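You operate a simulated robot arm through the tools that you are given. There is no shell and no other tool. Be economical: measure what you need, move in short steps, check, and stop when the job is done.

Carry out the task below with a simulated robot arm. There is one attempt and no reset: what you move stays moved.

## Task
Test the three pencilled squares with the damp meter and prime the driest one.
Fine: meter on first, left on; test all before priming; roller, white primer tray; both tools back; no primer on the others. Set down upright: damp meter, roller. A coat counts when it lies all over at full strength: go over it till it gets no stronger.

It is judged by the outcome, as a careful person would: the job done as asked, and still so three seconds after it is handed in. It fails if anything else is knocked over, pushed out of place, dropped, spilled or broken.

## Robot
A 6-joint arm with a two-finger parallel gripper on a trunk, on a base that drives. Base frame: it is fixed to the floor where the robot stands at the start and does not move with it; the origin is under the middle of the robot, x ahead of it, y to its left, z up. Lengths are in mm, angles in rad, forces in N, time in s.
With the tool pointing down near the work surface it reaches from about 340 to 820 mm from the robot's upright axis, wherever it stands. Its first joint turns from -2.897 to 2.897 rad. Places, roughly: meter button [900, 0, 800]; pencilled square [300, 600, 600]. Payload 3.91 kg.
The TCP is the grasp point between the finger pads, 30 mm short of the fingertips. In the tool frame z runs along the fingers and y along their closing line. The gripper opens to 110 mm. The fingers are 20 mm wide and 10 mm thick; the gripper's body (48 by 112 mm) begins 55 mm behind the TCP.
Orientation is told as [roll, pitch, yaw] about the base's x, y, z axes, in that order, counted from this pose: with the fingers straight down and closing along the base's y, the tool's x points along the base's -x, its y along +y and its z along -z.

## Interface
- The arm moves only by the tool step_arm. Its argument "series" is a list of rows, each an object of numbers (a shift or turn left out is 0, a gripper value left out holds the last): "hand": the finger opening in cm, from 0 to 11; "x", "y", "z": the shift along the tool's x, y, z in units of 300 mm (1.0 is 300 mm); "ax", "ay", "az": the turn, a rotation vector about the tool's x, y, z in units of 45 degrees (1.0 is 45 degrees). In form: [{"hand": .., "x": .., "y": .., "z": .., "ax": .., "ay": .., "az": ..}, ...]. A call has 1 to 8 rows; each row is the pose to reach, as a shift and turn from the pose commanded when the call began, along the tool's axes at that moment. A call with a number of a shift or a turn outside -1 to 1 is refused whole. Each row takes 0.2 s and may step no farther than 50 mm and 0.15 rad from the row before; otherwise, or with a gripper value out of range, the whole call is refused. A pose out of reach is approached as far as the arm can. The call stops where the force on the tool passes 50 N (or 10 N more than at its start, if that is more) or the arm is blocked; 0.2 s more then pass. Each finger travels about 45 mm/s and halts on what it meets, pressing with about 39 N; the grip force reading is that of the motor and also rises with nothing between the fingers. The clock runs only during rows and for 0.2 s after the last one: add rows that repeat a pose to give the fingers time. The reply holds the time, the measured pose of the TCP, the force on the tool along the base axes, the opening and the grip force, in the units named above and with some noise, with the torque about the TCP (base axes, N m) and any sound that the robot's microphone picked up.
- Cameras (640 x 400 px; columns grow to the right, rows downward): "scene" is now at [4.7, 148, 1585.7]; the picture's right is [0.22, -0.97, 0.00], its down [-0.76, -0.17, -0.63] and it looks along [0.61, 0.14, -0.78] (base axes); focal length 258 px, centre (320, 200). "wrist" rides on the gripper at [77, 7, -114] in the tool frame; the picture's right is [-0.09, 1.00, 0.00], its down [-0.80, -0.07, -0.59] and it looks along [-0.59, -0.05, 0.80] (tool axes); focal length 270 px, centre (320, 200). There is no depth. A picture from a camera that has moved, and an enlarged one, comes with that camera's place and axes in the base frame and with its lens. The place of the scene camera against the robot may be out by one fixed shift of up to 18 mm in any direction.
- camera(camera): a new picture of that camera. The clock stands still meanwhile.
- raise_lower(by): slides the trunk up (or, below 0, down) by that many mm; the arm and the scene camera ride with it, the base frame stays. It gives what a move gives, with no picture.
- drive_base(legs): drives the robot by 1 to 6 legs, each [ahead, turn to the left] in mm and rad, along the robot's own axes; the way and the turn of a leg run together, so that a leg with both is an arc; at most 1500 mm and 3.142 rad a leg. The arm and the cameras ride along, it lands a little off, and it stops where it bumps. It gives what a move gives.
- pan_tilt(pan, tilt): turns the head with the scene camera to pan (to the left, within 2.705 rad either way) and tilt (down, from -0.506 to 1.204), counted from straight ahead of the robot. It gives what a move gives.
- inspect(camera, box): a new picture of the part [left, top, right, bottom] of that camera's present view, enlarged. The clock stands still meanwhile.
- close_job(): hands the job in; it is judged then, once.

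Go step by step. Nothing tells you exact positions but the pictures and the camera data: compare them with the known pose of the tool, close in by small moves and look again before you grip or let go. The budget is 120 turns and 98 pictures, counting those below and the enlarged ones. Unless the task says otherwise, let go and move clear before handing in.

The tools are called after "Call:" by a JSON object that holds its "method" and its "body". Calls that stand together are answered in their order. step_arm: Moves the arm, as the interface text tells. Its arguments: {"type":"object","properties":{"series":{"type":"array"}},"required":["series"]} The other tools are called the same way: raise_lower (by) slides the trunk up or down; drive_base (legs) drives the base; pan_tilt (pan, tilt) turns the head that bears the scene camera; camera (camera) takes a picture; inspect (camera, box) takes an enlarged picture of a part of a camera's view; close_job () hands the job in.

At the start:

```text
time_s: 0.0
tool_pos: [484.7, 134.4, 1194.4]
ee_rot: [0.002, -0.001, 0.003]
contact_force: [-0.9, -0.5, -0.8]
ft_torque: [-0.02, -0.01, 0.0]
opening: 109.9
grasp_force: 0.1
trunk travel left (down, up): [-550.0, 60.0]
robot x, y, heading: [-1.7, -12.9, -0.002]
head pan, tilt: [0.227, 0.894]
```

scene: 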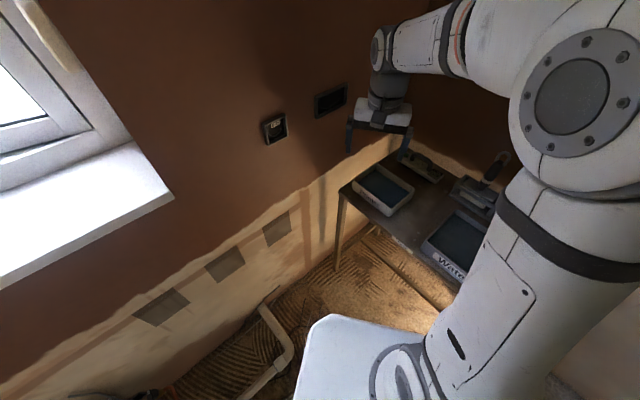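
wrist: 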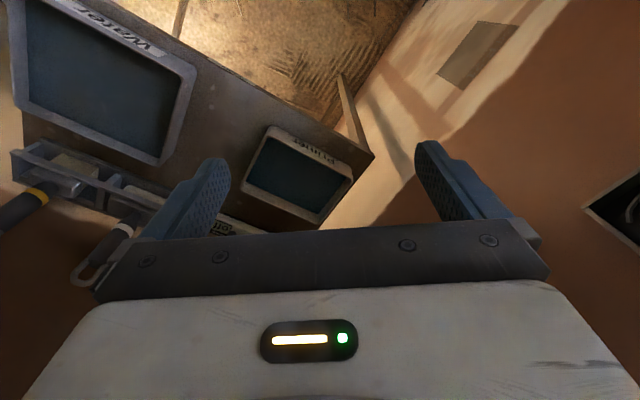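

I see a table ahead with two trays, a rack with tools and a meter, and the wall on the left with three pencilled squares. I'll look closer at the table and the wall first.

Call:
{"method": "inspect", "body": {"camera": "scene", "box": [320, 130, 520, 290]}}

Call:
{"method": "inspect", "body": {"camera": "wrist", "box": [0, 0, 380, 240]}}

Call:
{"method": "inspect", "body": {"camera": "scene", "box": [120, 180, 320, 340]}}

```text
2.50 times, centred on (420, 210) of scene
camera zoom: at [4.7, 148.0, 1585.7], right [0.22, -0.97, 0.0], down [-0.76, -0.17, -0.63], along [0.61, 0.14, -0.78], focal length 646 px, centre (70, 175)
```

zoom: 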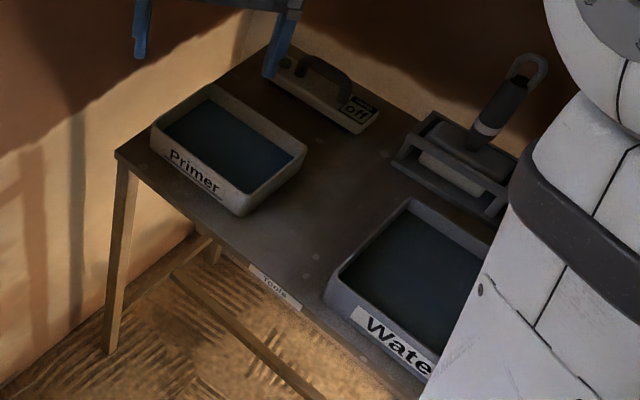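

```text
1.67 times, centred on (190, 120) of wrist
camera zoom: at [405.8, 140.7, 1308.0], right [0.08, 1.0, 0.0], down [0.8, -0.07, 0.59], along [0.59, -0.05, -0.8], focal length 450 px, centre (537, 333)
```

zoom: 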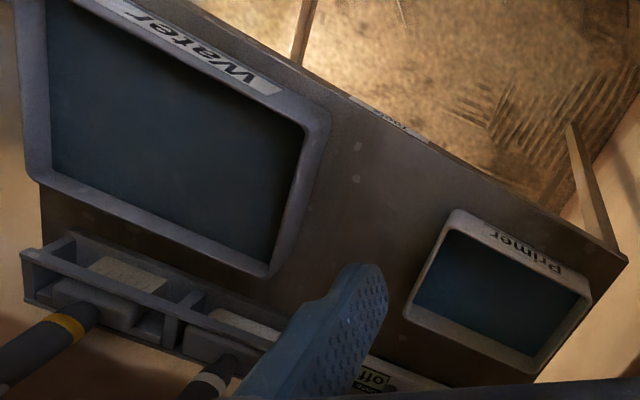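

```text
2.50 times, centred on (220, 260) of scene
camera zoom: at [4.7, 148.0, 1585.7], right [0.22, -0.97, 0.0], down [-0.76, -0.17, -0.63], along [0.61, 0.14, -0.78], focal length 646 px, centre (570, 50)
```

zoom: 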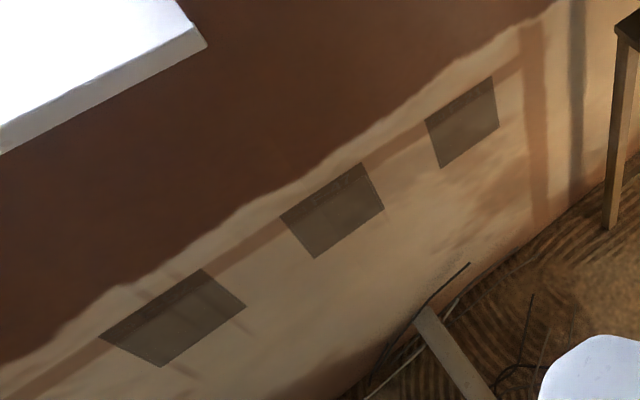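

I'll shift the tool to the right to look at the rack and the meter with the wrist camera, keeping it high.

Call:
{"method": "step_arm", "body": {"series": [{"y": -0.16}, {"y": -0.32}, {"y": -0.48}, {"y": -0.64}, {"y": -0.8}, {"y": -0.95, "x": -0.1}, {"y": -1, "x": -0.2}]}}

Call:
{"method": "camera", "body": {"camera": "wrist"}}

Call:
{"method": "pan_tilt", "body": {"pan": 0.0, "tilt": 0.8}}

Call:
{"method": "camera", "body": {"camera": "scene"}}

```text
refused: row 6 steps farther than a row can; nothing moved
```

```text
92 pictures are left
camera wrist: at [405.8, 140.7, 1308.0], right [0.08, 1.0, 0.0], down [0.8, -0.07, 0.59], along [0.59, -0.05, -0.8], focal length 270 px, centre (320, 200)
```

wrist: 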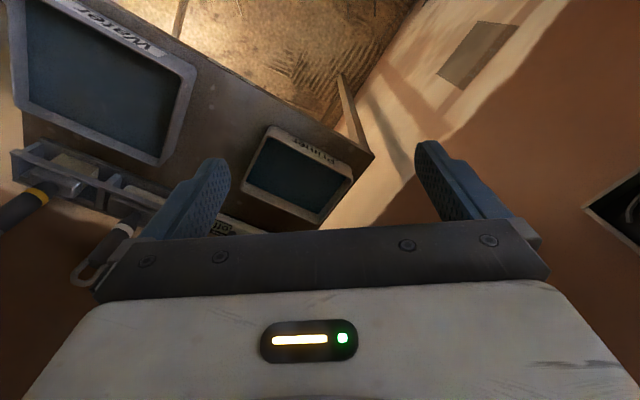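

```text
time_s: 0.8
tool_pos: [484.0, 133.5, 1193.5]
ee_rot: [0.0, 0.0, 0.004]
contact_force: [-0.2, 0.7, 0.1]
ft_torque: [0.02, -0.02, 0.03]
opening: 110.2
grasp_force: 0.0
trunk travel left (down, up): [-550.0, 60.0]
robot x, y, heading: [-3.1, -11.3, -0.001]
head pan, tilt: [0.0, 0.799]
```

```text
91 pictures are left
camera scene: at [11.2, 130.8, 1593.1], right [0.0, -1.0, 0.0], down [-0.72, 0.0, -0.7], along [0.7, 0.0, -0.72], focal length 258 px, centre (320, 200)
```

scene: 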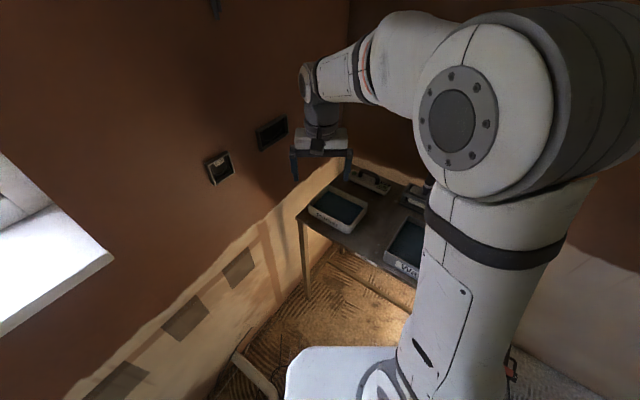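

The whole room appears turned about −33° against my frame (wall and table both). I'll swing the tool right for a better look at the table.

Call:
{"method": "step_arm", "body": {"series": [{"y": -0.16}, {"y": -0.32}, {"y": -0.48}, {"y": -0.64}, {"y": -0.8}, {"y": -0.95}, {"y": -1}]}}

Call:
{"method": "camera", "body": {"camera": "wrist"}}

Call:
{"method": "pan_tilt", "body": {"pan": -0.1, "tilt": 0.75}}

Call:
{"method": "camera", "body": {"camera": "scene"}}

```text
time_s: 2.4
tool_pos: [485.3, -165.9, 1195.1]
ee_rot: [0.0, 0.0, 0.003]
contact_force: [0.5, 0.0, -0.3]
ft_torque: [0.0, 0.0, 0.01]
opening: 109.8
grasp_force: 0.0
trunk travel left (down, up): [-550.0, 60.0]
robot x, y, heading: [-0.8, -14.1, 0.002]
head pan, tilt: [0.0, 0.799]
```

```text
90 pictures are left
camera wrist: at [408.2, -160.4, 1309.9], right [0.08, 1.0, 0.0], down [0.8, -0.07, 0.59], along [0.59, -0.05, -0.8], focal length 270 px, centre (320, 200)
```

wrist: 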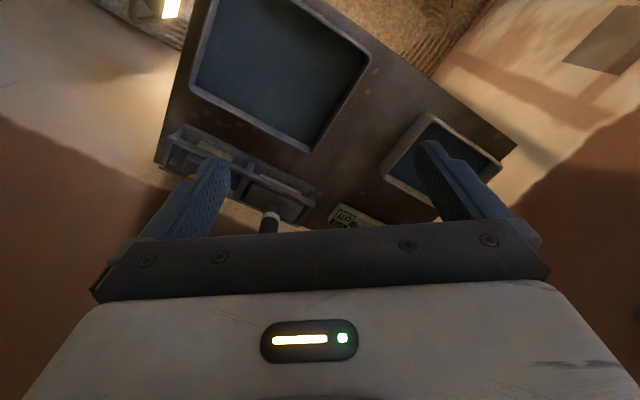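

```text
time_s: 3.0
tool_pos: [486.0, -165.0, 1195.3]
ee_rot: [0.0, 0.0, 0.003]
contact_force: [0.5, 0.0, -0.8]
ft_torque: [0.01, 0.0, 0.0]
opening: 110.0
grasp_force: 0.1
trunk travel left (down, up): [-550.0, 60.0]
robot x, y, heading: [0.1, -11.5, -0.006]
head pan, tilt: [-0.099, 0.75]
```

```text
89 pictures are left
camera scene: at [13.1, 122.8, 1597.0], right [-0.1, -1.0, 0.0], down [-0.68, 0.07, -0.73], along [0.73, -0.07, -0.68], focal length 258 px, centre (320, 200)
```

scene: 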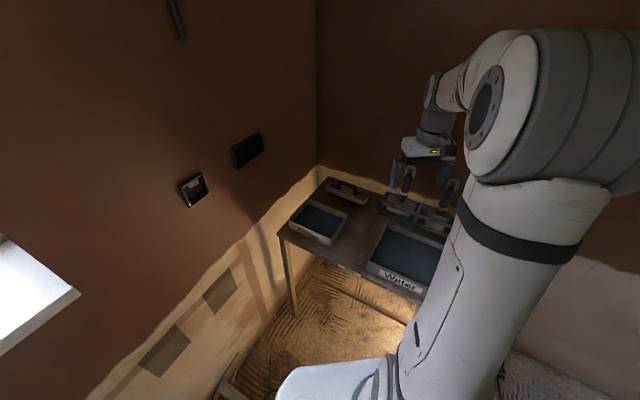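

Room heading is about −35°. I'll turn the robot to face the table squarely, then look with the scene camera.

Call:
{"method": "drive_base", "body": {"legs": [[0, -0.617]]}}

Call:
{"method": "pan_tilt", "body": {"pan": 0.4, "tilt": 0.75}}

Call:
{"method": "camera", "body": {"camera": "scene"}}

Call:
{"method": "camera", "body": {"camera": "wrist"}}

```text
time_s: 5.1
tool_pos: [303.6, -423.2, 1196.4]
ee_rot: [0.001, -0.002, -0.625]
contact_force: [-0.9, -0.2, 0.7]
ft_torque: [-0.01, -0.04, -0.01]
opening: 109.9
grasp_force: 0.1
trunk travel left (down, up): [-550.0, 60.0]
robot x, y, heading: [6.3, -4.0, -0.617]
head pan, tilt: [-0.099, 0.75]
```

```text
time_s: 6.0
tool_pos: [305.4, -423.7, 1194.9]
ee_rot: [0.0, 0.0, -0.623]
contact_force: [-0.6, 0.4, -0.2]
ft_torque: [0.0, 0.01, -0.02]
opening: 110.1
grasp_force: 0.1
trunk travel left (down, up): [-550.0, 60.0]
robot x, y, heading: [6.6, -7.7, -0.621]
head pan, tilt: [0.4, 0.75]
```

```text
88 pictures are left
camera scene: at [119.6, 137.9, 1597.1], right [-0.22, -0.98, 0.0], down [-0.67, 0.15, -0.73], along [0.71, -0.16, -0.68], focal length 258 px, centre (320, 200)
```

scene: 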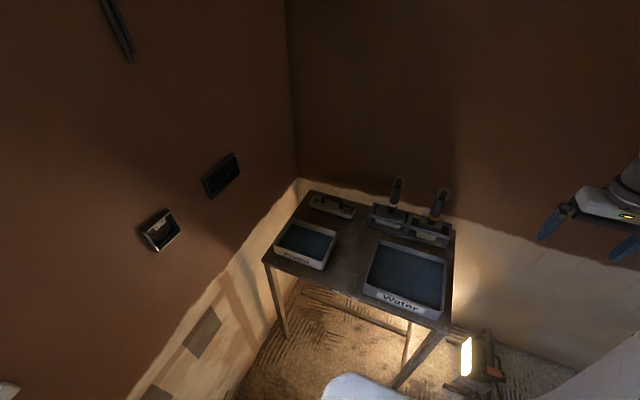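

```text
87 pictures are left
camera wrist: at [245.1, -373.2, 1310.0], right [0.65, 0.76, 0.0], down [0.61, -0.52, 0.59], along [0.45, -0.39, -0.8], focal length 270 px, centre (320, 200)
```

wrist: 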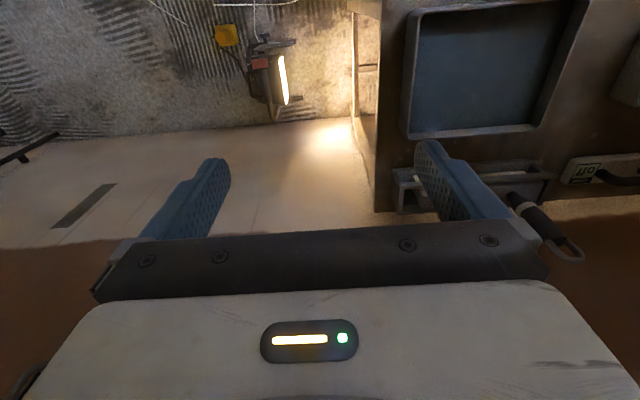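

Clear view of the table now. I'll zoom in on the tools and the squares.

Call:
{"method": "inspect", "body": {"camera": "scene", "box": [360, 170, 470, 250]}}

Call:
{"method": "inspect", "body": {"camera": "scene", "box": [260, 170, 370, 250]}}

```text
5.00 times, centred on (415, 210) of scene
camera zoom: at [119.6, 137.9, 1597.1], right [-0.22, -0.98, 0.0], down [-0.67, 0.15, -0.73], along [0.71, -0.16, -0.68], focal length 1292 px, centre (-155, 150)
```

zoom: 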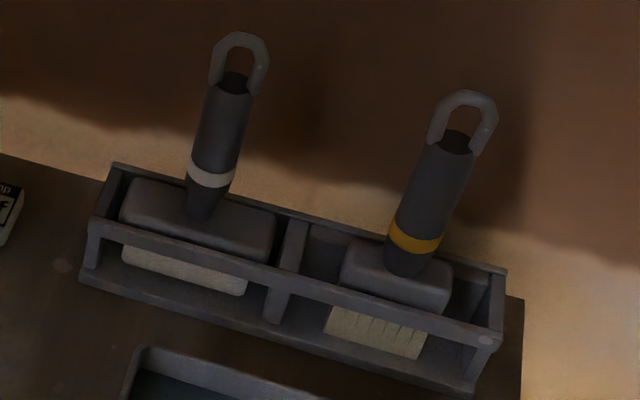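

```text
5.00 times, centred on (315, 210) of scene
camera zoom: at [119.6, 137.9, 1597.1], right [-0.22, -0.98, 0.0], down [-0.67, 0.15, -0.73], along [0.71, -0.16, -0.68], focal length 1292 px, centre (345, 150)
```

zoom: 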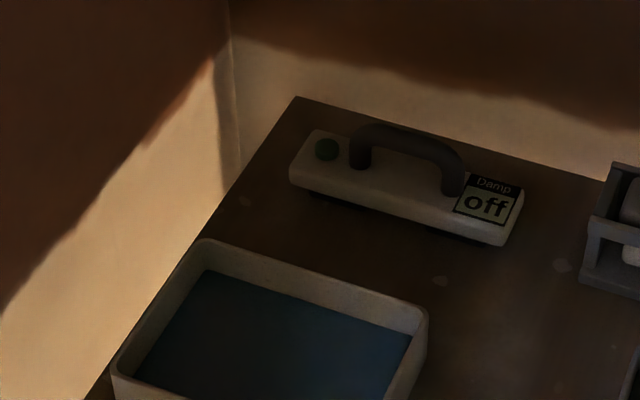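

The white-band tool looks like the roller and the yellow one a brush; the meter has a green button at its left end. Before driving I check the floor beside the wall.

Call:
{"method": "pan_tilt", "body": {"pan": 1.2, "tilt": 0.95}}

Call:
{"method": "camera", "body": {"camera": "scene"}}

Call:
{"method": "pan_tilt", "body": {"pan": 0.6, "tilt": 1.2}}

Call:
{"method": "camera", "body": {"camera": "scene"}}

```text
time_s: 7.2
tool_pos: [306.1, -422.5, 1196.4]
ee_rot: [0.0, 0.0, -0.623]
contact_force: [-0.5, 1.0, -1.0]
ft_torque: [-0.01, -0.02, 0.02]
opening: 110.1
grasp_force: 0.0
trunk travel left (down, up): [-550.0, 60.0]
robot x, y, heading: [4.2, -3.0, -0.618]
head pan, tilt: [1.201, 0.949]
```

```text
84 pictures are left
camera scene: at [99.5, 196.1, 1581.5], right [0.55, -0.84, 0.0], down [-0.68, -0.45, -0.58], along [0.49, 0.32, -0.81], focal length 258 px, centre (320, 200)
```

scene: 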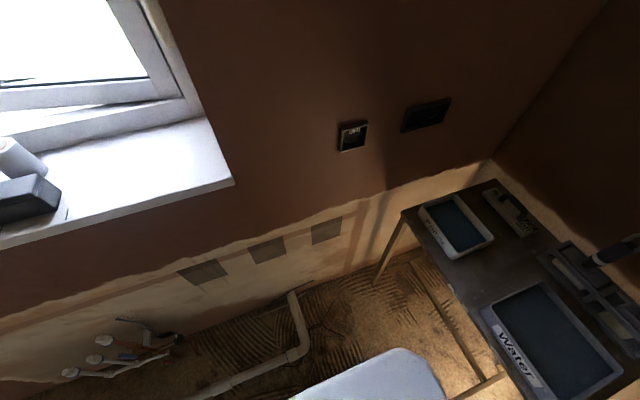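

```text
time_s: 8.2
tool_pos: [305.6, -422.8, 1195.0]
ee_rot: [-0.001, 0.0, -0.623]
contact_force: [-0.6, 0.5, -0.3]
ft_torque: [-0.01, 0.01, -0.01]
opening: 110.2
grasp_force: 0.1
trunk travel left (down, up): [-550.0, 60.0]
robot x, y, heading: [2.8, -6.5, -0.622]
head pan, tilt: [0.6, 1.201]
```

```text
83 pictures are left
camera scene: at [94.6, 155.2, 1565.3], right [-0.02, -1.0, 0.0], down [-0.93, 0.02, -0.36], along [0.36, -0.01, -0.93], focal length 258 px, centre (320, 200)
```

scene: 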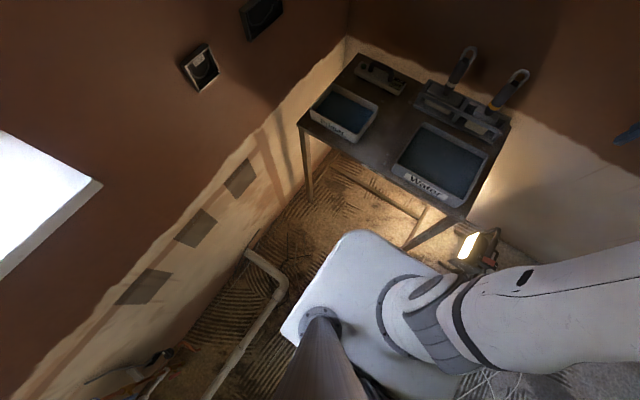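

The pipe on the floor near the wall leaves room for a shift of about 130 mm to the left. I check behind the robot before a small zigzag.

Call:
{"method": "pan_tilt", "body": {"pan": 2.5, "tilt": 0.9}}

Call:
{"method": "camera", "body": {"camera": "scene"}}

Call:
{"method": "pan_tilt", "body": {"pan": -2.6, "tilt": 0.9}}

Call:
{"method": "camera", "body": {"camera": "scene"}}

```text
time_s: 10.1
tool_pos: [304.4, -422.8, 1195.1]
ee_rot: [0.001, 0.0, -0.621]
contact_force: [-0.2, 0.1, -0.1]
ft_torque: [-0.01, 0.01, 0.03]
opening: 110.2
grasp_force: 0.0
trunk travel left (down, up): [-550.0, 60.0]
robot x, y, heading: [5.9, -3.7, -0.619]
head pan, tilt: [2.499, 0.901]
```

```text
82 pictures are left
camera scene: at [15.7, 228.1, 1585.1], right [0.95, 0.3, 0.0], down [0.24, -0.75, -0.62], along [-0.19, 0.59, -0.78], focal length 258 px, centre (320, 200)
```

scene: 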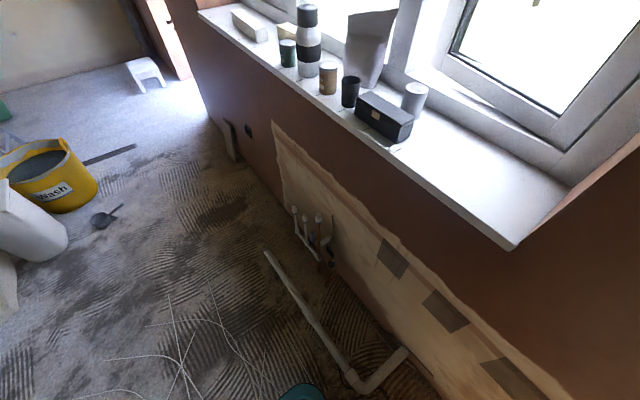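

```text
time_s: 14.1
tool_pos: [305.3, -423.2, 1196.4]
ee_rot: [0.0, 0.001, -0.621]
contact_force: [0.3, -0.6, 0.5]
ft_torque: [0.04, 0.01, -0.01]
opening: 110.2
grasp_force: 0.0
trunk travel left (down, up): [-550.0, 60.0]
robot x, y, heading: [4.6, -4.6, -0.617]
head pan, tilt: [-2.601, 0.901]
```

```text
81 pictures are left
camera scene: at [-36.6, 162.0, 1585.2], right [0.08, 1.0, 0.0], down [0.78, -0.06, -0.62], along [-0.62, 0.05, -0.78], focal length 258 px, centre (320, 200)
```

scene: 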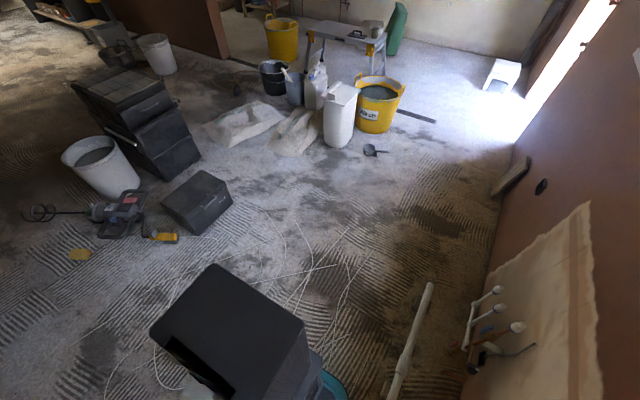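

Behind is clear for 400 mm. I do the zigzag: about 108 mm to the left and 45 mm forward.

Call:
{"method": "drive_base", "body": {"legs": [[-200, -0.27], [-200, 0.27], [200, 0.27], [200, -0.27], [45, 0]]}}

Call:
{"method": "pan_tilt", "body": {"pan": 0.5, "tilt": 0.9}}

Call:
{"method": "camera", "body": {"camera": "scene"}}

```text
time_s: 19.0
tool_pos: [284.2, -205.6, 1197.6]
ee_rot: [-0.009, -0.002, -0.491]
contact_force: [0.0, 1.1, 0.5]
ft_torque: [-0.06, 0.02, 0.0]
opening: 110.2
grasp_force: 0.0
trunk travel left (down, up): [-550.0, 60.0]
robot x, y, heading: [-80.0, 142.0, -0.291]
head pan, tilt: [-2.601, 0.901]
stopped in leg 4: the robot was blocked; the commanded pose is now the measured one
```

```text
time_s: 21.6
tool_pos: [284.3, -207.6, 1196.3]
ee_rot: [-0.006, -0.002, -0.489]
contact_force: [-0.6, 0.4, 0.4]
ft_torque: [-0.02, 0.02, -0.01]
opening: 109.8
grasp_force: 0.0
trunk travel left (down, up): [-550.0, 60.0]
robot x, y, heading: [-81.8, 139.8, -0.291]
head pan, tilt: [0.499, 0.901]
```

```text
80 pictures are left
camera scene: at [-27.5, 316.8, 1585.1], right [0.2, -0.98, 0.0], down [-0.77, -0.16, -0.62], along [0.61, 0.13, -0.78], focal length 258 px, centre (320, 200)
```

scene: 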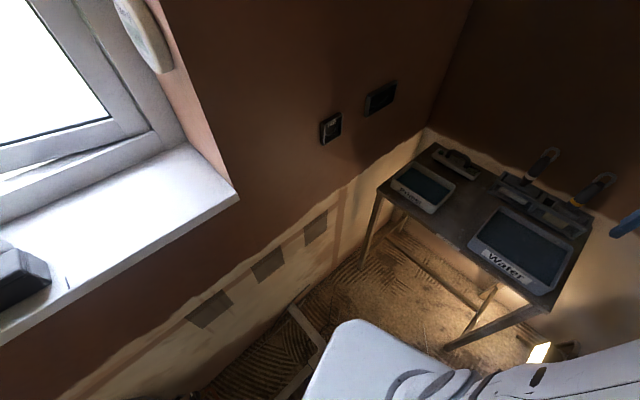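

The robot was blocked with heading still 0.33 left of square, probably the left side against the pipe. I look closely.

Call:
{"method": "pan_tilt", "body": {"pan": 0.9, "tilt": 1.2}}

Call:
{"method": "camera", "body": {"camera": "scene"}}

```text
time_s: 22.5
tool_pos: [284.3, -206.3, 1194.9]
ee_rot: [-0.008, 0.0, -0.49]
contact_force: [-0.5, -0.2, 0.2]
ft_torque: [0.0, -0.01, 0.01]
opening: 110.0
grasp_force: 0.1
trunk travel left (down, up): [-550.0, 60.0]
robot x, y, heading: [-83.7, 140.6, -0.297]
head pan, tilt: [0.901, 1.201]
```

```text
79 pictures are left
camera scene: at [-55.4, 333.3, 1565.4], right [0.57, -0.82, 0.0], down [-0.77, -0.53, -0.36], along [0.3, 0.21, -0.93], focal length 258 px, centre (320, 200)
```

scene: 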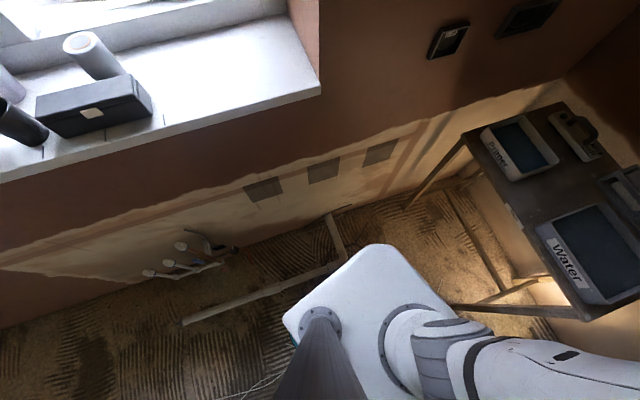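

The base corner seems to have met the pipe elbow. I back off along my path, square up, and go forward along y'≈50.

Call:
{"method": "drive_base", "body": {"legs": [[-60, 0], [0, -0.323]]}}

Call:
{"method": "inspect", "body": {"camera": "scene", "box": [160, 180, 480, 380]}}

```text
time_s: 24.5
tool_pos: [104.0, -287.3, 1196.6]
ee_rot: [-0.007, 0.0, -0.811]
contact_force: [-0.6, 0.0, 0.7]
ft_torque: [-0.01, 0.02, 0.01]
opening: 110.2
grasp_force: 0.1
trunk travel left (down, up): [-550.0, 60.0]
robot x, y, heading: [-129.1, 164.2, -0.601]
head pan, tilt: [0.901, 1.201]
```

```text
2.00 times, centred on (320, 280) of scene
camera zoom: at [-46.4, 339.1, 1565.3], right [0.29, -0.96, 0.0], down [-0.89, -0.27, -0.36], along [0.35, 0.11, -0.93], focal length 517 px, centre (320, 40)
```

zoom: 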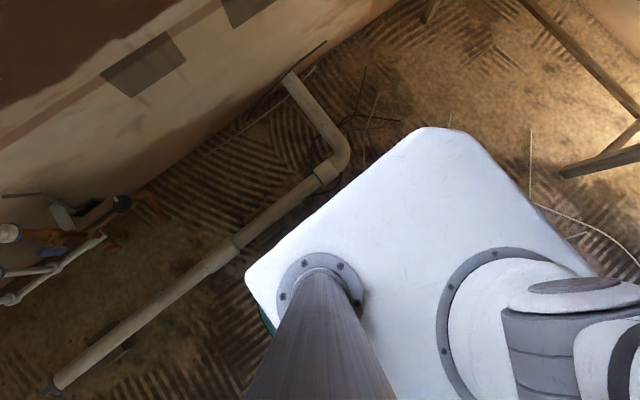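

The pipe still lies where it was. Now straight forward 255 mm towards the table.

Call:
{"method": "drive_base", "body": {"legs": [[150, -0.016], [100, 0]]}}

Call:
{"method": "pan_tilt", "body": {"pan": 0.2, "tilt": 1.15}}

Call:
{"method": "camera", "body": {"camera": "scene"}}

```text
time_s: 26.6
tool_pos: [303.2, -438.0, 1195.3]
ee_rot: [-0.006, 0.003, -0.826]
contact_force: [0.6, -0.3, -0.5]
ft_torque: [-0.01, 0.01, 0.01]
opening: 109.6
grasp_force: 0.0
trunk travel left (down, up): [-550.0, 60.0]
robot x, y, heading: [73.9, 13.7, -0.627]
head pan, tilt: [0.901, 1.201]
```

```text
time_s: 27.7
tool_pos: [303.0, -438.7, 1196.3]
ee_rot: [-0.006, -0.002, -0.825]
contact_force: [-0.3, -0.8, -0.2]
ft_torque: [0.0, 0.03, 0.0]
opening: 109.9
grasp_force: 0.2
trunk travel left (down, up): [-550.0, 60.0]
robot x, y, heading: [71.7, 18.7, -0.624]
head pan, tilt: [0.201, 1.15]
```

```text
77 pictures are left
camera scene: at [164.2, 151.5, 1568.2], right [-0.41, -0.91, 0.0], down [-0.83, 0.38, -0.41], along [0.37, -0.17, -0.91], focal length 258 px, centre (320, 200)
```

scene: 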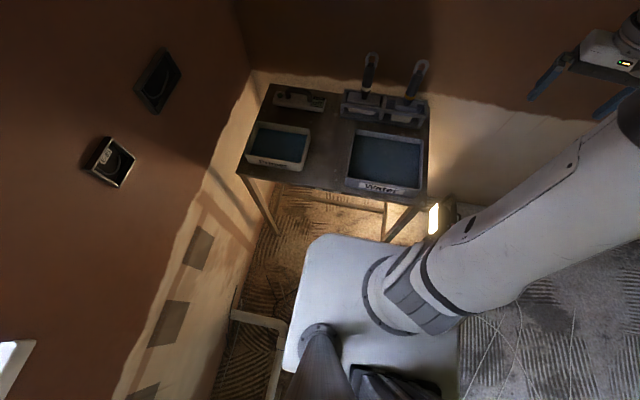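

Robot is in place. I now swing the arm over to the meter while yawing the gripper so the fingers will close across the meter's handle.

Call:
{"method": "step_arm", "body": {"series": [{"y": 0.14, "x": -0.03, "az": 0.14}, {"y": 0.28, "x": -0.06, "az": 0.28}, {"y": 0.42, "x": -0.09, "az": 0.42}, {"y": 0.56, "x": -0.12, "az": 0.56}, {"y": 0.7, "x": -0.15, "az": 0.7}, {"y": 0.84, "x": -0.18, "az": 0.84}, {"y": 0.98, "x": -0.21, "az": 0.9}]}}

```text
time_s: 29.3
tool_pos: [561.7, -282.4, 1191.8]
ee_rot: [-0.007, -0.006, -1.534]
contact_force: [0.3, -0.4, -0.2]
ft_torque: [-0.03, 0.02, 0.02]
opening: 109.9
grasp_force: 0.2
trunk travel left (down, up): [-550.0, 60.0]
robot x, y, heading: [78.6, 15.4, -0.624]
head pan, tilt: [0.201, 1.15]
```

Call:
{"method": "step_arm", "body": {"series": [{"y": 0.12, "x": 0.065, "z": 0.03, "az": 0.12}, {"y": 0.24, "x": 0.13, "z": 0.06, "az": 0.24}, {"y": 0.36, "x": 0.195, "z": 0.09, "az": 0.36}, {"y": 0.48, "x": 0.26, "z": 0.12, "az": 0.48}, {"y": 0.6, "x": 0.325, "z": 0.15, "az": 0.6}, {"y": 0.72, "x": 0.39, "z": 0.18, "az": 0.72}, {"y": 0.84, "x": 0.455, "z": 0.21, "az": 0.836}]}}

Call:
{"method": "camera", "body": {"camera": "wrist"}}

Call:
{"method": "camera", "body": {"camera": "scene"}}

```text
time_s: 30.9
tool_pos: [806.7, -137.2, 1130.3]
ee_rot: [-0.003, -0.008, -2.192]
contact_force: [-0.7, -0.2, 0.1]
ft_torque: [0.01, 0.04, -0.03]
opening: 110.0
grasp_force: 0.0
trunk travel left (down, up): [-550.0, 60.0]
robot x, y, heading: [76.1, 19.0, -0.627]
head pan, tilt: [0.201, 1.15]
```

```text
76 pictures are left
camera wrist: at [857.5, -79.5, 1243.0], right [0.76, -0.65, 0.0], down [-0.52, -0.61, 0.6], along [-0.39, -0.46, -0.8], focal length 270 px, centre (320, 200)
```

wrist: 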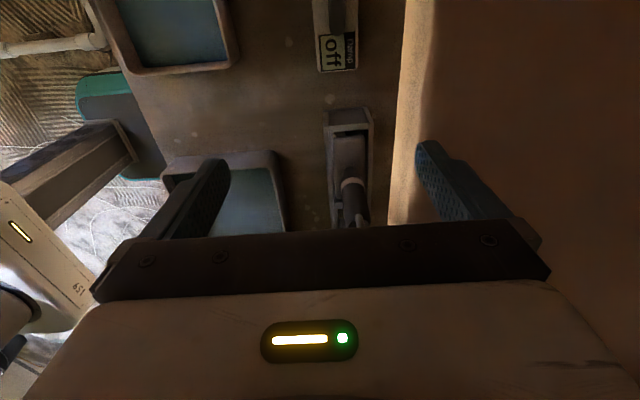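

```text
75 pictures are left
camera scene: at [165.7, 151.6, 1568.1], right [-0.41, -0.91, 0.0], down [-0.83, 0.38, -0.41], along [0.37, -0.17, -0.91], focal length 258 px, centre (320, 200)
```

scene: 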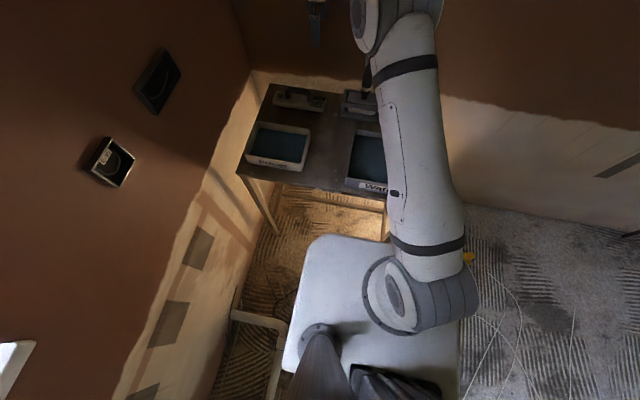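

The meter lies just ahead under the tool. I tilt the fingers a bit towards the wall, close them, and come over the green button.

Call:
{"method": "step_arm", "body": {"series": [{"hand": 0, "x": 0.07, "y": 0.016, "z": 0.07, "ay": 0.08}, {"x": 0.14, "y": 0.032, "z": 0.14, "ay": 0.16}, {"x": 0.21, "y": 0.048, "z": 0.21, "ay": 0.24}, {"x": 0.28, "y": 0.064, "z": 0.28, "ay": 0.32}, {"x": 0.35, "y": 0.08, "z": 0.36, "ay": 0.4}, {"x": 0.43, "y": 0.097, "z": 0.43, "ay": 0.446}, {"x": 0.43, "y": 0.097, "z": 0.43, "ay": 0.446}]}}

Call:
{"method": "camera", "body": {"camera": "wrist"}}

```text
time_s: 32.5
tool_pos: [905.7, -53.0, 997.5]
ee_rot: [-0.002, 0.344, -2.19]
contact_force: [0.0, 0.3, -0.1]
ft_torque: [-0.03, 0.01, -0.01]
opening: 0.0
grasp_force: 31.5
trunk travel left (down, up): [-550.0, 60.0]
robot x, y, heading: [76.3, 16.0, -0.632]
head pan, tilt: [0.201, 1.15]
```

```text
74 pictures are left
camera wrist: at [929.9, -30.7, 1132.2], right [0.76, -0.65, -0.03], down [-0.61, -0.74, 0.29], along [-0.21, -0.2, -0.96], focal length 270 px, centre (320, 200)
```

wrist: 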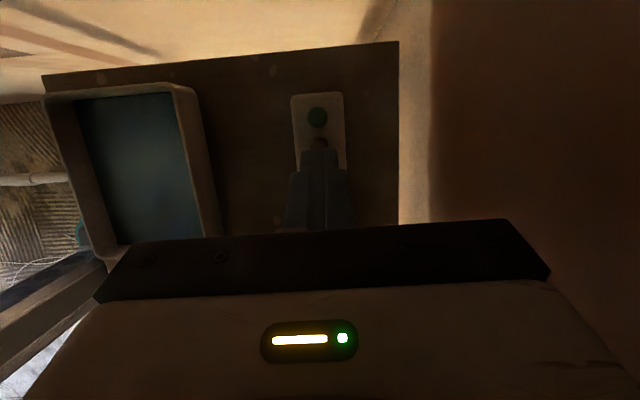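

The button is seen clearly; it lies near (921, −20). I bring the closed fingertips to 40 mm above it.

Call:
{"method": "step_arm", "body": {"series": [{"x": -0.015, "y": -0.009, "z": 0.117}, {"x": -0.03, "y": -0.018, "z": 0.235}, {"x": -0.045, "y": -0.026, "z": 0.352}]}}

Call:
{"method": "camera", "body": {"camera": "wrist"}}

```text
time_s: 33.3
tool_pos: [915.4, -29.0, 892.0]
ee_rot: [-0.001, 0.344, -2.192]
contact_force: [-0.2, -0.6, 0.0]
ft_torque: [-0.07, 0.0, 0.01]
opening: 0.1
grasp_force: 37.2
trunk travel left (down, up): [-550.0, 60.0]
robot x, y, heading: [74.0, 12.1, -0.627]
head pan, tilt: [0.201, 1.15]
```

```text
73 pictures are left
camera wrist: at [938.5, -5.9, 1025.6], right [0.76, -0.65, -0.03], down [-0.61, -0.74, 0.29], along [-0.21, -0.2, -0.96], focal length 270 px, centre (320, 200)
```

wrist: 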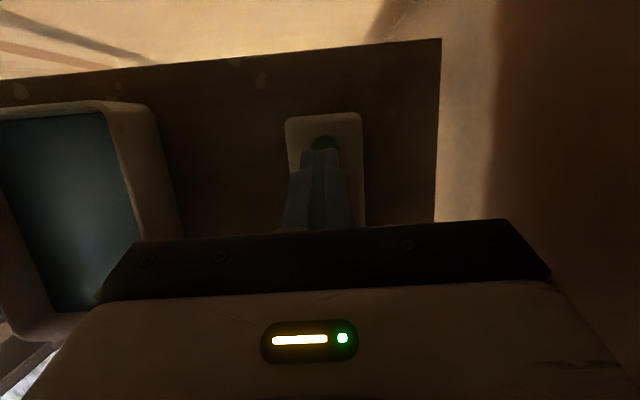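

Triangulated, the button top is near z≈836 and the tips are right above it at z≈864. I go straight down in small steps.

Call:
{"method": "step_arm", "body": {"series": [{"x": -0.022, "z": 0.063}, {"x": -0.0275, "z": 0.0785}, {"x": -0.0315, "z": 0.088}]}}

Call:
{"method": "camera", "body": {"camera": "wrist"}}

```text
time_s: 34.1
tool_pos: [914.3, -29.2, 865.9]
ee_rot: [-0.001, 0.343, -2.191]
contact_force: [0.5, 0.1, 0.2]
ft_torque: [0.01, 0.0, 0.0]
opening: 0.0
grasp_force: 37.2
trunk travel left (down, up): [-550.0, 60.0]
robot x, y, heading: [73.8, 15.7, -0.629]
head pan, tilt: [0.201, 1.15]
```

```text
72 pictures are left
camera wrist: at [938.1, -5.8, 1000.1], right [0.76, -0.65, -0.03], down [-0.61, -0.74, 0.29], along [-0.21, -0.2, -0.96], focal length 270 px, centre (320, 200)
```

wrist: 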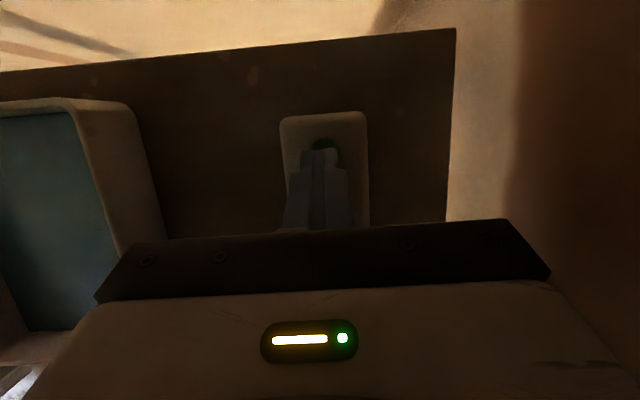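

No contact yet. A few more millimetres, nudged slightly onto the button's centre.

Call:
{"method": "step_arm", "body": {"series": [{"x": 0.008, "y": 0.01, "z": 0.006}, {"x": 0.006, "y": 0.01, "z": 0.014}, {"x": 0.004, "y": 0.01, "z": 0.02}]}}

```text
time_s: 34.9
tool_pos: [918.3, -28.5, 861.0]
ee_rot: [-0.001, 0.345, -2.191]
contact_force: [0.8, -0.8, 0.3]
ft_torque: [-0.02, 0.0, 0.0]
opening: 0.2
grasp_force: 37.5
trunk travel left (down, up): [-550.0, 60.0]
robot x, y, heading: [73.4, 11.5, -0.627]
head pan, tilt: [0.201, 1.15]
```

Call:
{"method": "step_arm", "body": {"series": [{"x": -0.0034, "z": 0.0094}, {"x": -0.0068, "z": 0.0188}, {"x": -0.0068, "z": 0.0188}]}}

```text
time_s: 35.7
tool_pos: [917.1, -27.8, 855.3]
ee_rot: [-0.001, 0.344, -2.191]
contact_force: [-0.4, 0.5, 0.4]
ft_torque: [0.04, -0.03, -0.01]
opening: 0.1
grasp_force: 37.7
trunk travel left (down, up): [-550.0, 60.0]
robot x, y, heading: [75.1, 15.0, -0.624]
head pan, tilt: [0.201, 1.15]
```

Call:
{"method": "step_arm", "body": {"series": [{"x": -0.0034, "z": 0.0094}, {"x": -0.0068, "z": 0.0188}, {"x": -0.0068, "z": 0.0188}]}}

Call:
{"method": "inspect", "body": {"camera": "wrist", "box": [240, 80, 400, 240]}}

```text
time_s: 36.5
tool_pos: [916.9, -27.5, 850.5]
ee_rot: [0.0, 0.344, -2.191]
contact_force: [1.9, 0.5, 5.2]
ft_torque: [0.01, -0.04, 0.02]
opening: 0.0
grasp_force: 37.6
trunk travel left (down, up): [-550.0, 60.0]
robot x, y, heading: [74.8, 15.2, -0.627]
head pan, tilt: [0.201, 1.15]
heard: click
```

```text
2.50 times, centred on (320, 160) of wrist
camera zoom: at [940.7, -5.0, 984.2], right [0.76, -0.65, -0.03], down [-0.61, -0.74, 0.29], along [-0.21, -0.2, -0.96], focal length 676 px, centre (320, 300)
```

zoom: 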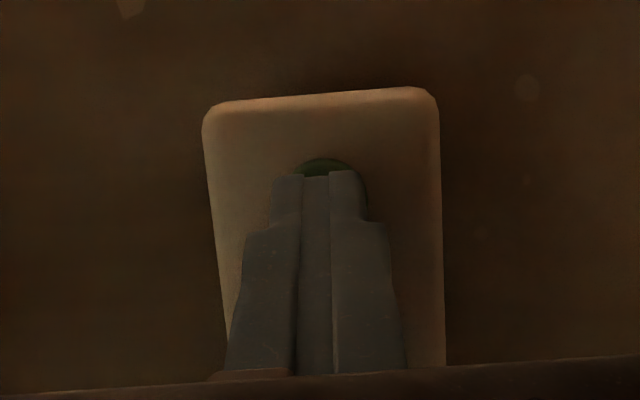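

A click. I lift off and check the display with the scene camera.

Call:
{"method": "step_arm", "body": {"series": [{"x": 0.05, "z": -0.14}, {"x": 0.1, "z": -0.28}, {"x": 0.1, "z": -0.42, "hand": 7}, {"x": 0.1, "z": -0.42}, {"x": 0.1, "z": -0.42}, {"x": 0.1, "z": -0.42}]}}

Call:
{"method": "inspect", "body": {"camera": "scene", "box": [230, 70, 390, 170]}}

Call:
{"method": "camera", "body": {"camera": "wrist"}}

```text
time_s: 37.9
tool_pos: [909.5, -40.3, 976.5]
ee_rot: [0.0, 0.345, -2.191]
contact_force: [0.4, -0.9, 0.5]
ft_torque: [0.0, 0.02, 0.0]
opening: 69.9
grasp_force: 0.1
trunk travel left (down, up): [-550.0, 60.0]
robot x, y, heading: [75.2, 14.1, -0.624]
head pan, tilt: [0.201, 1.15]
```

```text
4.00 times, centred on (310, 120) of scene
camera zoom: at [164.3, 151.3, 1568.2], right [-0.41, -0.91, 0.0], down [-0.83, 0.38, -0.41], along [0.37, -0.17, -0.91], focal length 1034 px, centre (360, 520)
```

zoom: 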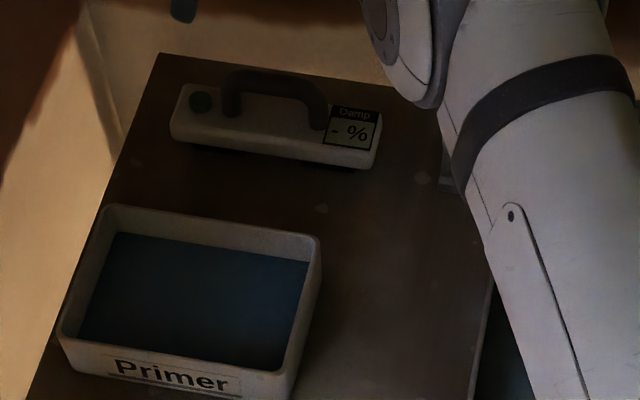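

```text
69 pictures are left
camera wrist: at [933.1, -17.4, 1111.7], right [0.76, -0.65, -0.03], down [-0.61, -0.74, 0.29], along [-0.21, -0.2, -0.96], focal length 270 px, centre (320, 200)
```

wrist: 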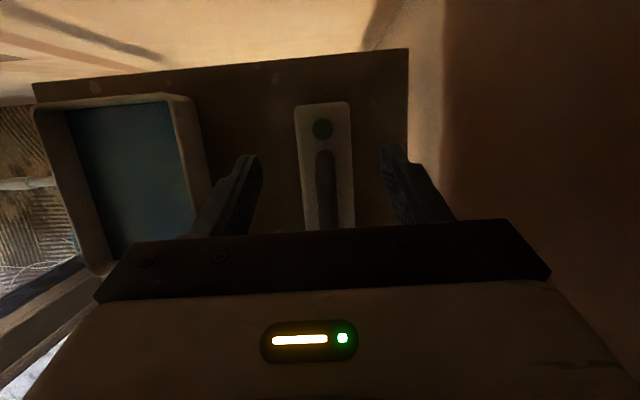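

The display now shows "- %", so the meter is on. Next I bring the gripper upright over the handle's middle near (880, −82).

Call:
{"method": "step_arm", "body": {"series": [{"x": -0.075, "z": 0.04, "ay": -0.146}, {"x": -0.15, "z": 0.08, "ay": -0.292}, {"x": -0.223, "z": 0.12, "ay": -0.438}]}}

Call:
{"method": "camera", "body": {"camera": "wrist"}}

```text
time_s: 38.7
tool_pos: [880.6, -78.7, 922.0]
ee_rot: [-0.002, -0.001, -2.191]
contact_force: [0.1, -0.1, 0.2]
ft_torque: [-0.02, -0.01, -0.01]
opening: 69.9
grasp_force: 0.0
trunk travel left (down, up): [-550.0, 60.0]
robot x, y, heading: [76.3, 8.9, -0.629]
head pan, tilt: [0.201, 1.15]
```

```text
68 pictures are left
camera wrist: at [928.6, -21.5, 1036.7], right [0.76, -0.65, 0.0], down [-0.52, -0.61, 0.6], along [-0.39, -0.45, -0.8], focal length 270 px, centre (320, 200)
```

wrist: 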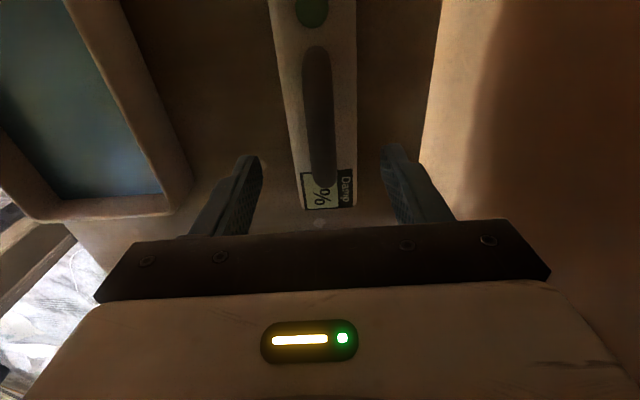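

TCP sits right over the handle's middle. I descend to handle height and look.

Call:
{"method": "step_arm", "body": {"series": [{"z": 0.1}, {"z": 0.18}, {"z": 0.22}, {"z": 0.225}]}}

Call:
{"method": "camera", "body": {"camera": "wrist"}}

Call:
{"method": "inspect", "body": {"camera": "scene", "box": [230, 70, 390, 170]}}

```text
time_s: 39.7
tool_pos: [879.4, -79.5, 854.7]
ee_rot: [-0.002, 0.0, -2.192]
contact_force: [-0.1, 0.2, -0.3]
ft_torque: [-0.01, 0.02, -0.04]
opening: 70.0
grasp_force: 0.1
trunk travel left (down, up): [-550.0, 60.0]
robot x, y, heading: [75.7, 15.7, -0.622]
head pan, tilt: [0.201, 1.15]
```

```text
67 pictures are left
camera wrist: at [927.5, -22.0, 968.8], right [0.76, -0.65, 0.0], down [-0.52, -0.61, 0.6], along [-0.39, -0.45, -0.8], focal length 270 px, centre (320, 200)
```

wrist: 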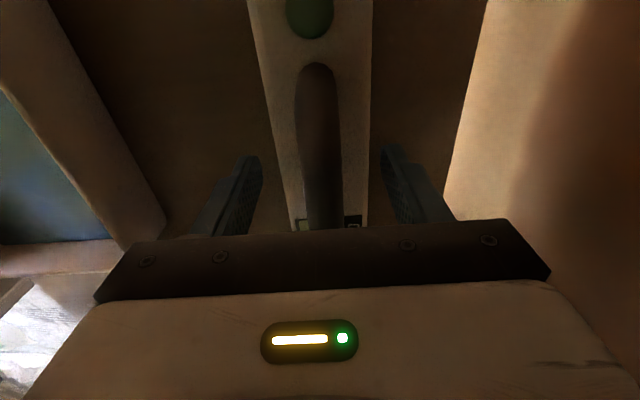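

```text
4.00 times, centred on (310, 120) of scene
camera zoom: at [164.5, 151.4, 1568.2], right [-0.41, -0.91, 0.0], down [-0.83, 0.38, -0.41], along [0.37, -0.17, -0.91], focal length 1034 px, centre (360, 520)
```

zoom: 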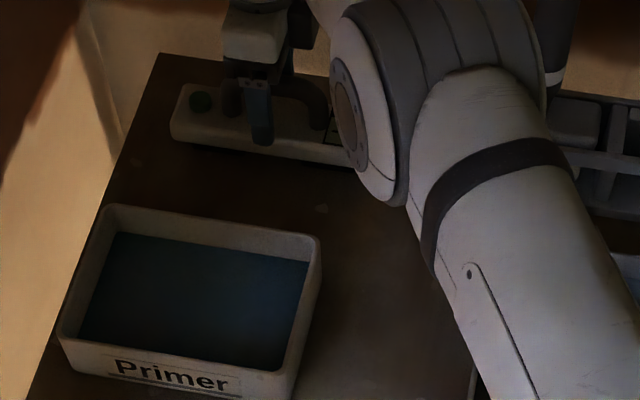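

Fingers straddle the handle. I lower 5 mm more and close.

Call:
{"method": "step_arm", "body": {"series": [{"z": 0.015}, {"z": 0.015, "hand": 0}, {"z": 0.015}, {"z": 0.015}, {"z": 0.015}, {"z": 0.015}, {"z": 0.015}]}}

Call:
{"method": "camera", "body": {"camera": "wrist"}}

```text
time_s: 41.3
tool_pos: [878.3, -80.9, 848.9]
ee_rot: [-0.002, -0.001, -2.189]
contact_force: [2.4, -1.1, 1.7]
ft_torque: [0.05, -0.04, -0.09]
opening: 19.2
grasp_force: 38.8
trunk travel left (down, up): [-550.0, 60.0]
robot x, y, heading: [78.0, 13.9, -0.623]
head pan, tilt: [0.201, 1.15]
```

```text
65 pictures are left
camera wrist: at [927.8, -22.0, 964.1], right [0.76, -0.65, 0.0], down [-0.52, -0.61, 0.59], along [-0.39, -0.45, -0.8], focal length 270 px, centre (320, 200)
```

wrist: 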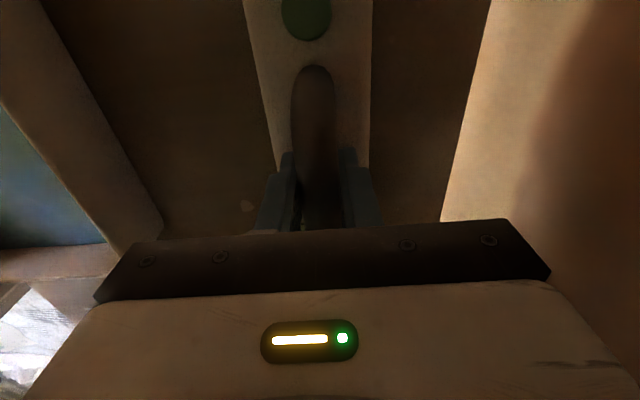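

Gripped at 19 mm. I lift straight up and check the underside with the scene camera.

Call:
{"method": "step_arm", "body": {"series": [{"z": -0.05}, {"z": -0.15}, {"z": -0.3}, {"z": -0.45}, {"z": -0.6}]}}

Call:
{"method": "inspect", "body": {"camera": "scene", "box": [220, 10, 380, 110]}}

```text
time_s: 42.5
tool_pos: [880.8, -81.4, 1031.0]
ee_rot: [0.0, -0.002, -2.191]
contact_force: [-0.2, -0.5, -3.0]
ft_torque: [0.02, -0.04, 0.0]
opening: 19.0
grasp_force: 39.5
trunk travel left (down, up): [-550.0, 60.0]
robot x, y, heading: [77.4, 15.7, -0.621]
head pan, tilt: [0.201, 1.15]
```

```text
4.00 times, centred on (300, 60) of scene
camera zoom: at [164.5, 151.5, 1568.1], right [-0.41, -0.91, 0.0], down [-0.83, 0.38, -0.41], along [0.37, -0.17, -0.91], focal length 1034 px, centre (400, 760)
```

zoom: 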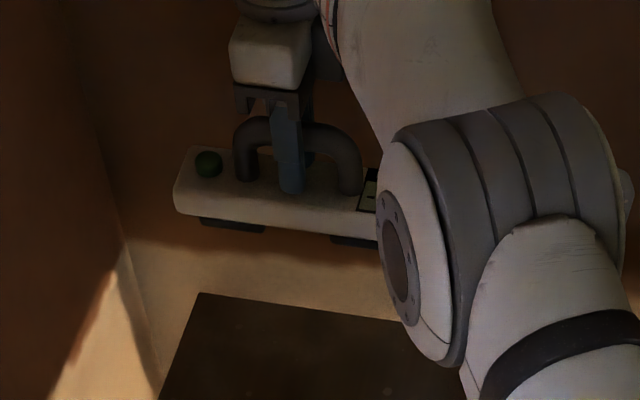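

The meter hangs safely with two contact pads underneath. I draw back from the table, tilting the meter gradually to face the wall.

Call:
{"method": "step_arm", "body": {"series": [{"y": -0.14, "ay": 0.14}, {"y": -0.28, "ay": 0.28}, {"y": -0.42, "ay": 0.42}, {"y": -0.56, "ay": 0.56}, {"y": -0.7, "ay": 0.7}, {"y": -0.84, "ay": 0.84}, {"y": -0.98, "ay": 0.98}]}}

Call:
{"method": "pan_tilt", "body": {"pan": 1.0, "tilt": 0.9}}

Call:
{"method": "camera", "body": {"camera": "scene"}}

```text
time_s: 44.1
tool_pos: [640.6, 90.2, 1029.5]
ee_rot: [0.0, 0.767, -2.19]
contact_force: [-0.2, 0.6, -2.2]
ft_torque: [-0.07, 0.02, -0.01]
opening: 19.1
grasp_force: 38.6
trunk travel left (down, up): [-550.0, 60.0]
robot x, y, heading: [74.7, 17.1, -0.626]
head pan, tilt: [0.201, 1.15]
```

```text
time_s: 45.2
tool_pos: [641.5, 88.4, 1029.0]
ee_rot: [-0.003, 0.768, -2.19]
contact_force: [1.0, -0.3, -3.4]
ft_torque: [-0.09, 0.06, 0.0]
opening: 19.4
grasp_force: 38.3
trunk travel left (down, up): [-550.0, 60.0]
robot x, y, heading: [76.7, 13.7, -0.623]
head pan, tilt: [1.0, 0.901]
```

```text
63 pictures are left
camera scene: at [180.5, 203.7, 1585.1], right [0.37, -0.93, 0.0], down [-0.73, -0.29, -0.62], along [0.58, 0.23, -0.78], focal length 258 px, centre (320, 200)
```

scene: 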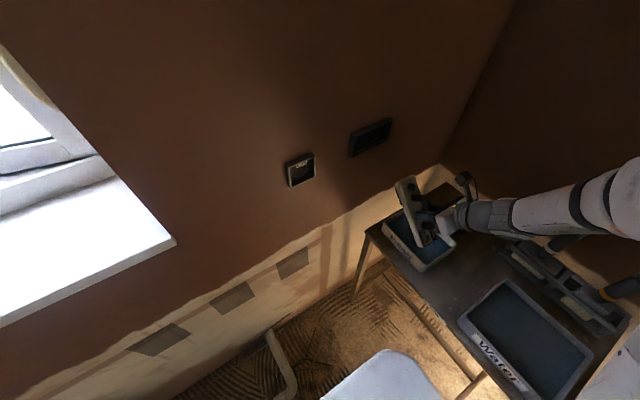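

The squares come out near x' = 176, −77, −326 along the wall, z≈625, wall at y'≈705 (room frame). I move in front of the first square and turn the tool horizontal.

Call:
{"method": "step_arm", "body": {"series": [{"y": -0.14, "ay": 0.14, "x": 0.018, "z": 0.018}, {"y": -0.28, "ay": 0.28, "x": 0.036, "z": 0.036}, {"y": -0.42, "ay": 0.42, "x": 0.054, "z": 0.054}, {"y": -0.56, "ay": 0.56, "x": 0.072, "z": 0.072}, {"y": -0.7, "ay": 0.72, "x": 0.09, "z": 0.09}, {"y": -0.84, "ay": 0.86, "x": 0.11, "z": 0.11}, {"y": -0.98, "ay": 1.0, "x": 0.13, "z": 0.127}]}}

Call:
{"method": "raise_lower", "body": {"by": -200}}

Call:
{"method": "camera", "body": {"camera": "scene"}}

Call:
{"method": "camera", "body": {"camera": "wrist"}}

```text
time_s: 46.8
tool_pos: [456.7, 322.5, 1018.7]
ee_rot: [0.046, 1.555, -2.136]
contact_force: [-0.7, -0.3, -3.4]
ft_torque: [-0.09, 0.08, 0.01]
opening: 19.2
grasp_force: 39.0
out of reach, approached as far as the arm can: row 5, 6, 7
trunk travel left (down, up): [-550.0, 60.0]
robot x, y, heading: [75.5, 16.9, -0.623]
head pan, tilt: [1.0, 0.901]
```

```text
time_s: 49.0
tool_pos: [457.1, 321.5, 818.5]
ee_rot: [-0.084, 1.555, -2.267]
contact_force: [-1.2, -1.1, -3.5]
ft_torque: [-0.12, 0.07, -0.02]
opening: 19.2
grasp_force: 38.6
trunk travel left (down, up): [-350.0, 260.0]
robot x, y, heading: [74.7, 12.2, -0.623]
head pan, tilt: [1.0, 0.901]
```

```text
62 pictures are left
camera scene: at [180.2, 203.9, 1385.1], right [0.37, -0.93, 0.0], down [-0.73, -0.29, -0.62], along [0.58, 0.23, -0.78], focal length 258 px, centre (320, 200)
```

scene: 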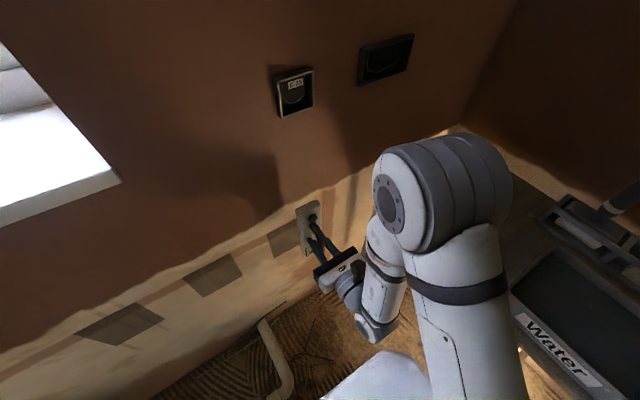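

```text
61 pictures are left
camera wrist: at [396.5, 224.0, 897.6], right [0.81, -0.57, -0.09], down [-0.41, -0.46, -0.79], along [0.41, 0.68, -0.61], focal length 270 px, centre (320, 200)
```

wrist: 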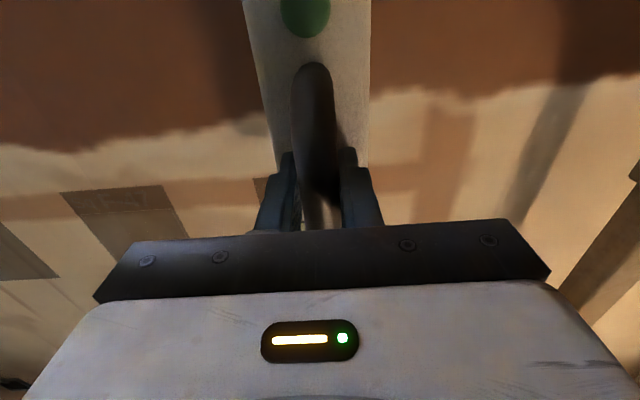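

The arm faces the wall at square 1. I lower the trunk to the squares' height and look.

Call:
{"method": "raise_lower", "body": {"by": -178}}

Call:
{"method": "camera", "body": {"camera": "scene"}}

Call:
{"method": "camera", "body": {"camera": "wrist"}}

```text
time_s: 50.9
tool_pos: [457.8, 320.6, 640.7]
ee_rot: [-0.082, 1.555, -2.269]
contact_force: [0.6, 0.5, -2.3]
ft_torque: [-0.13, 0.05, 0.01]
opening: 19.4
grasp_force: 38.7
trunk travel left (down, up): [-172.0, 438.0]
robot x, y, heading: [80.1, 16.2, -0.621]
head pan, tilt: [1.0, 0.901]
```

```text
60 pictures are left
camera scene: at [180.2, 203.9, 1207.1], right [0.37, -0.93, 0.0], down [-0.73, -0.29, -0.62], along [0.58, 0.23, -0.78], focal length 258 px, centre (320, 200)
```

scene: 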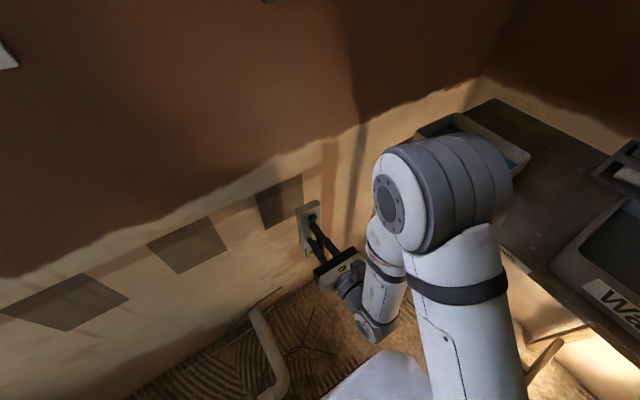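

```text
59 pictures are left
camera wrist: at [396.4, 224.0, 719.6], right [0.81, -0.57, -0.09], down [-0.41, -0.46, -0.79], along [0.41, 0.68, -0.61], focal length 270 px, centre (320, 200)
```

wrist: 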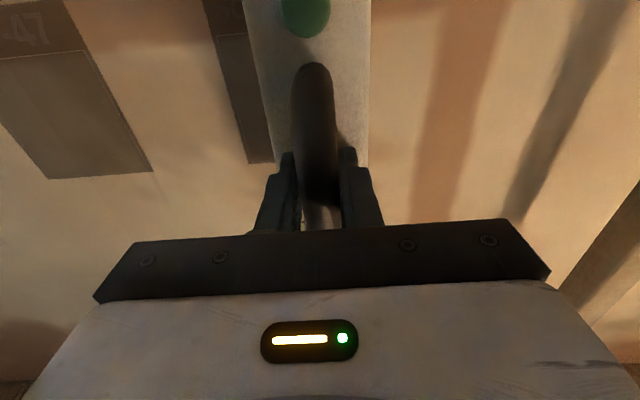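

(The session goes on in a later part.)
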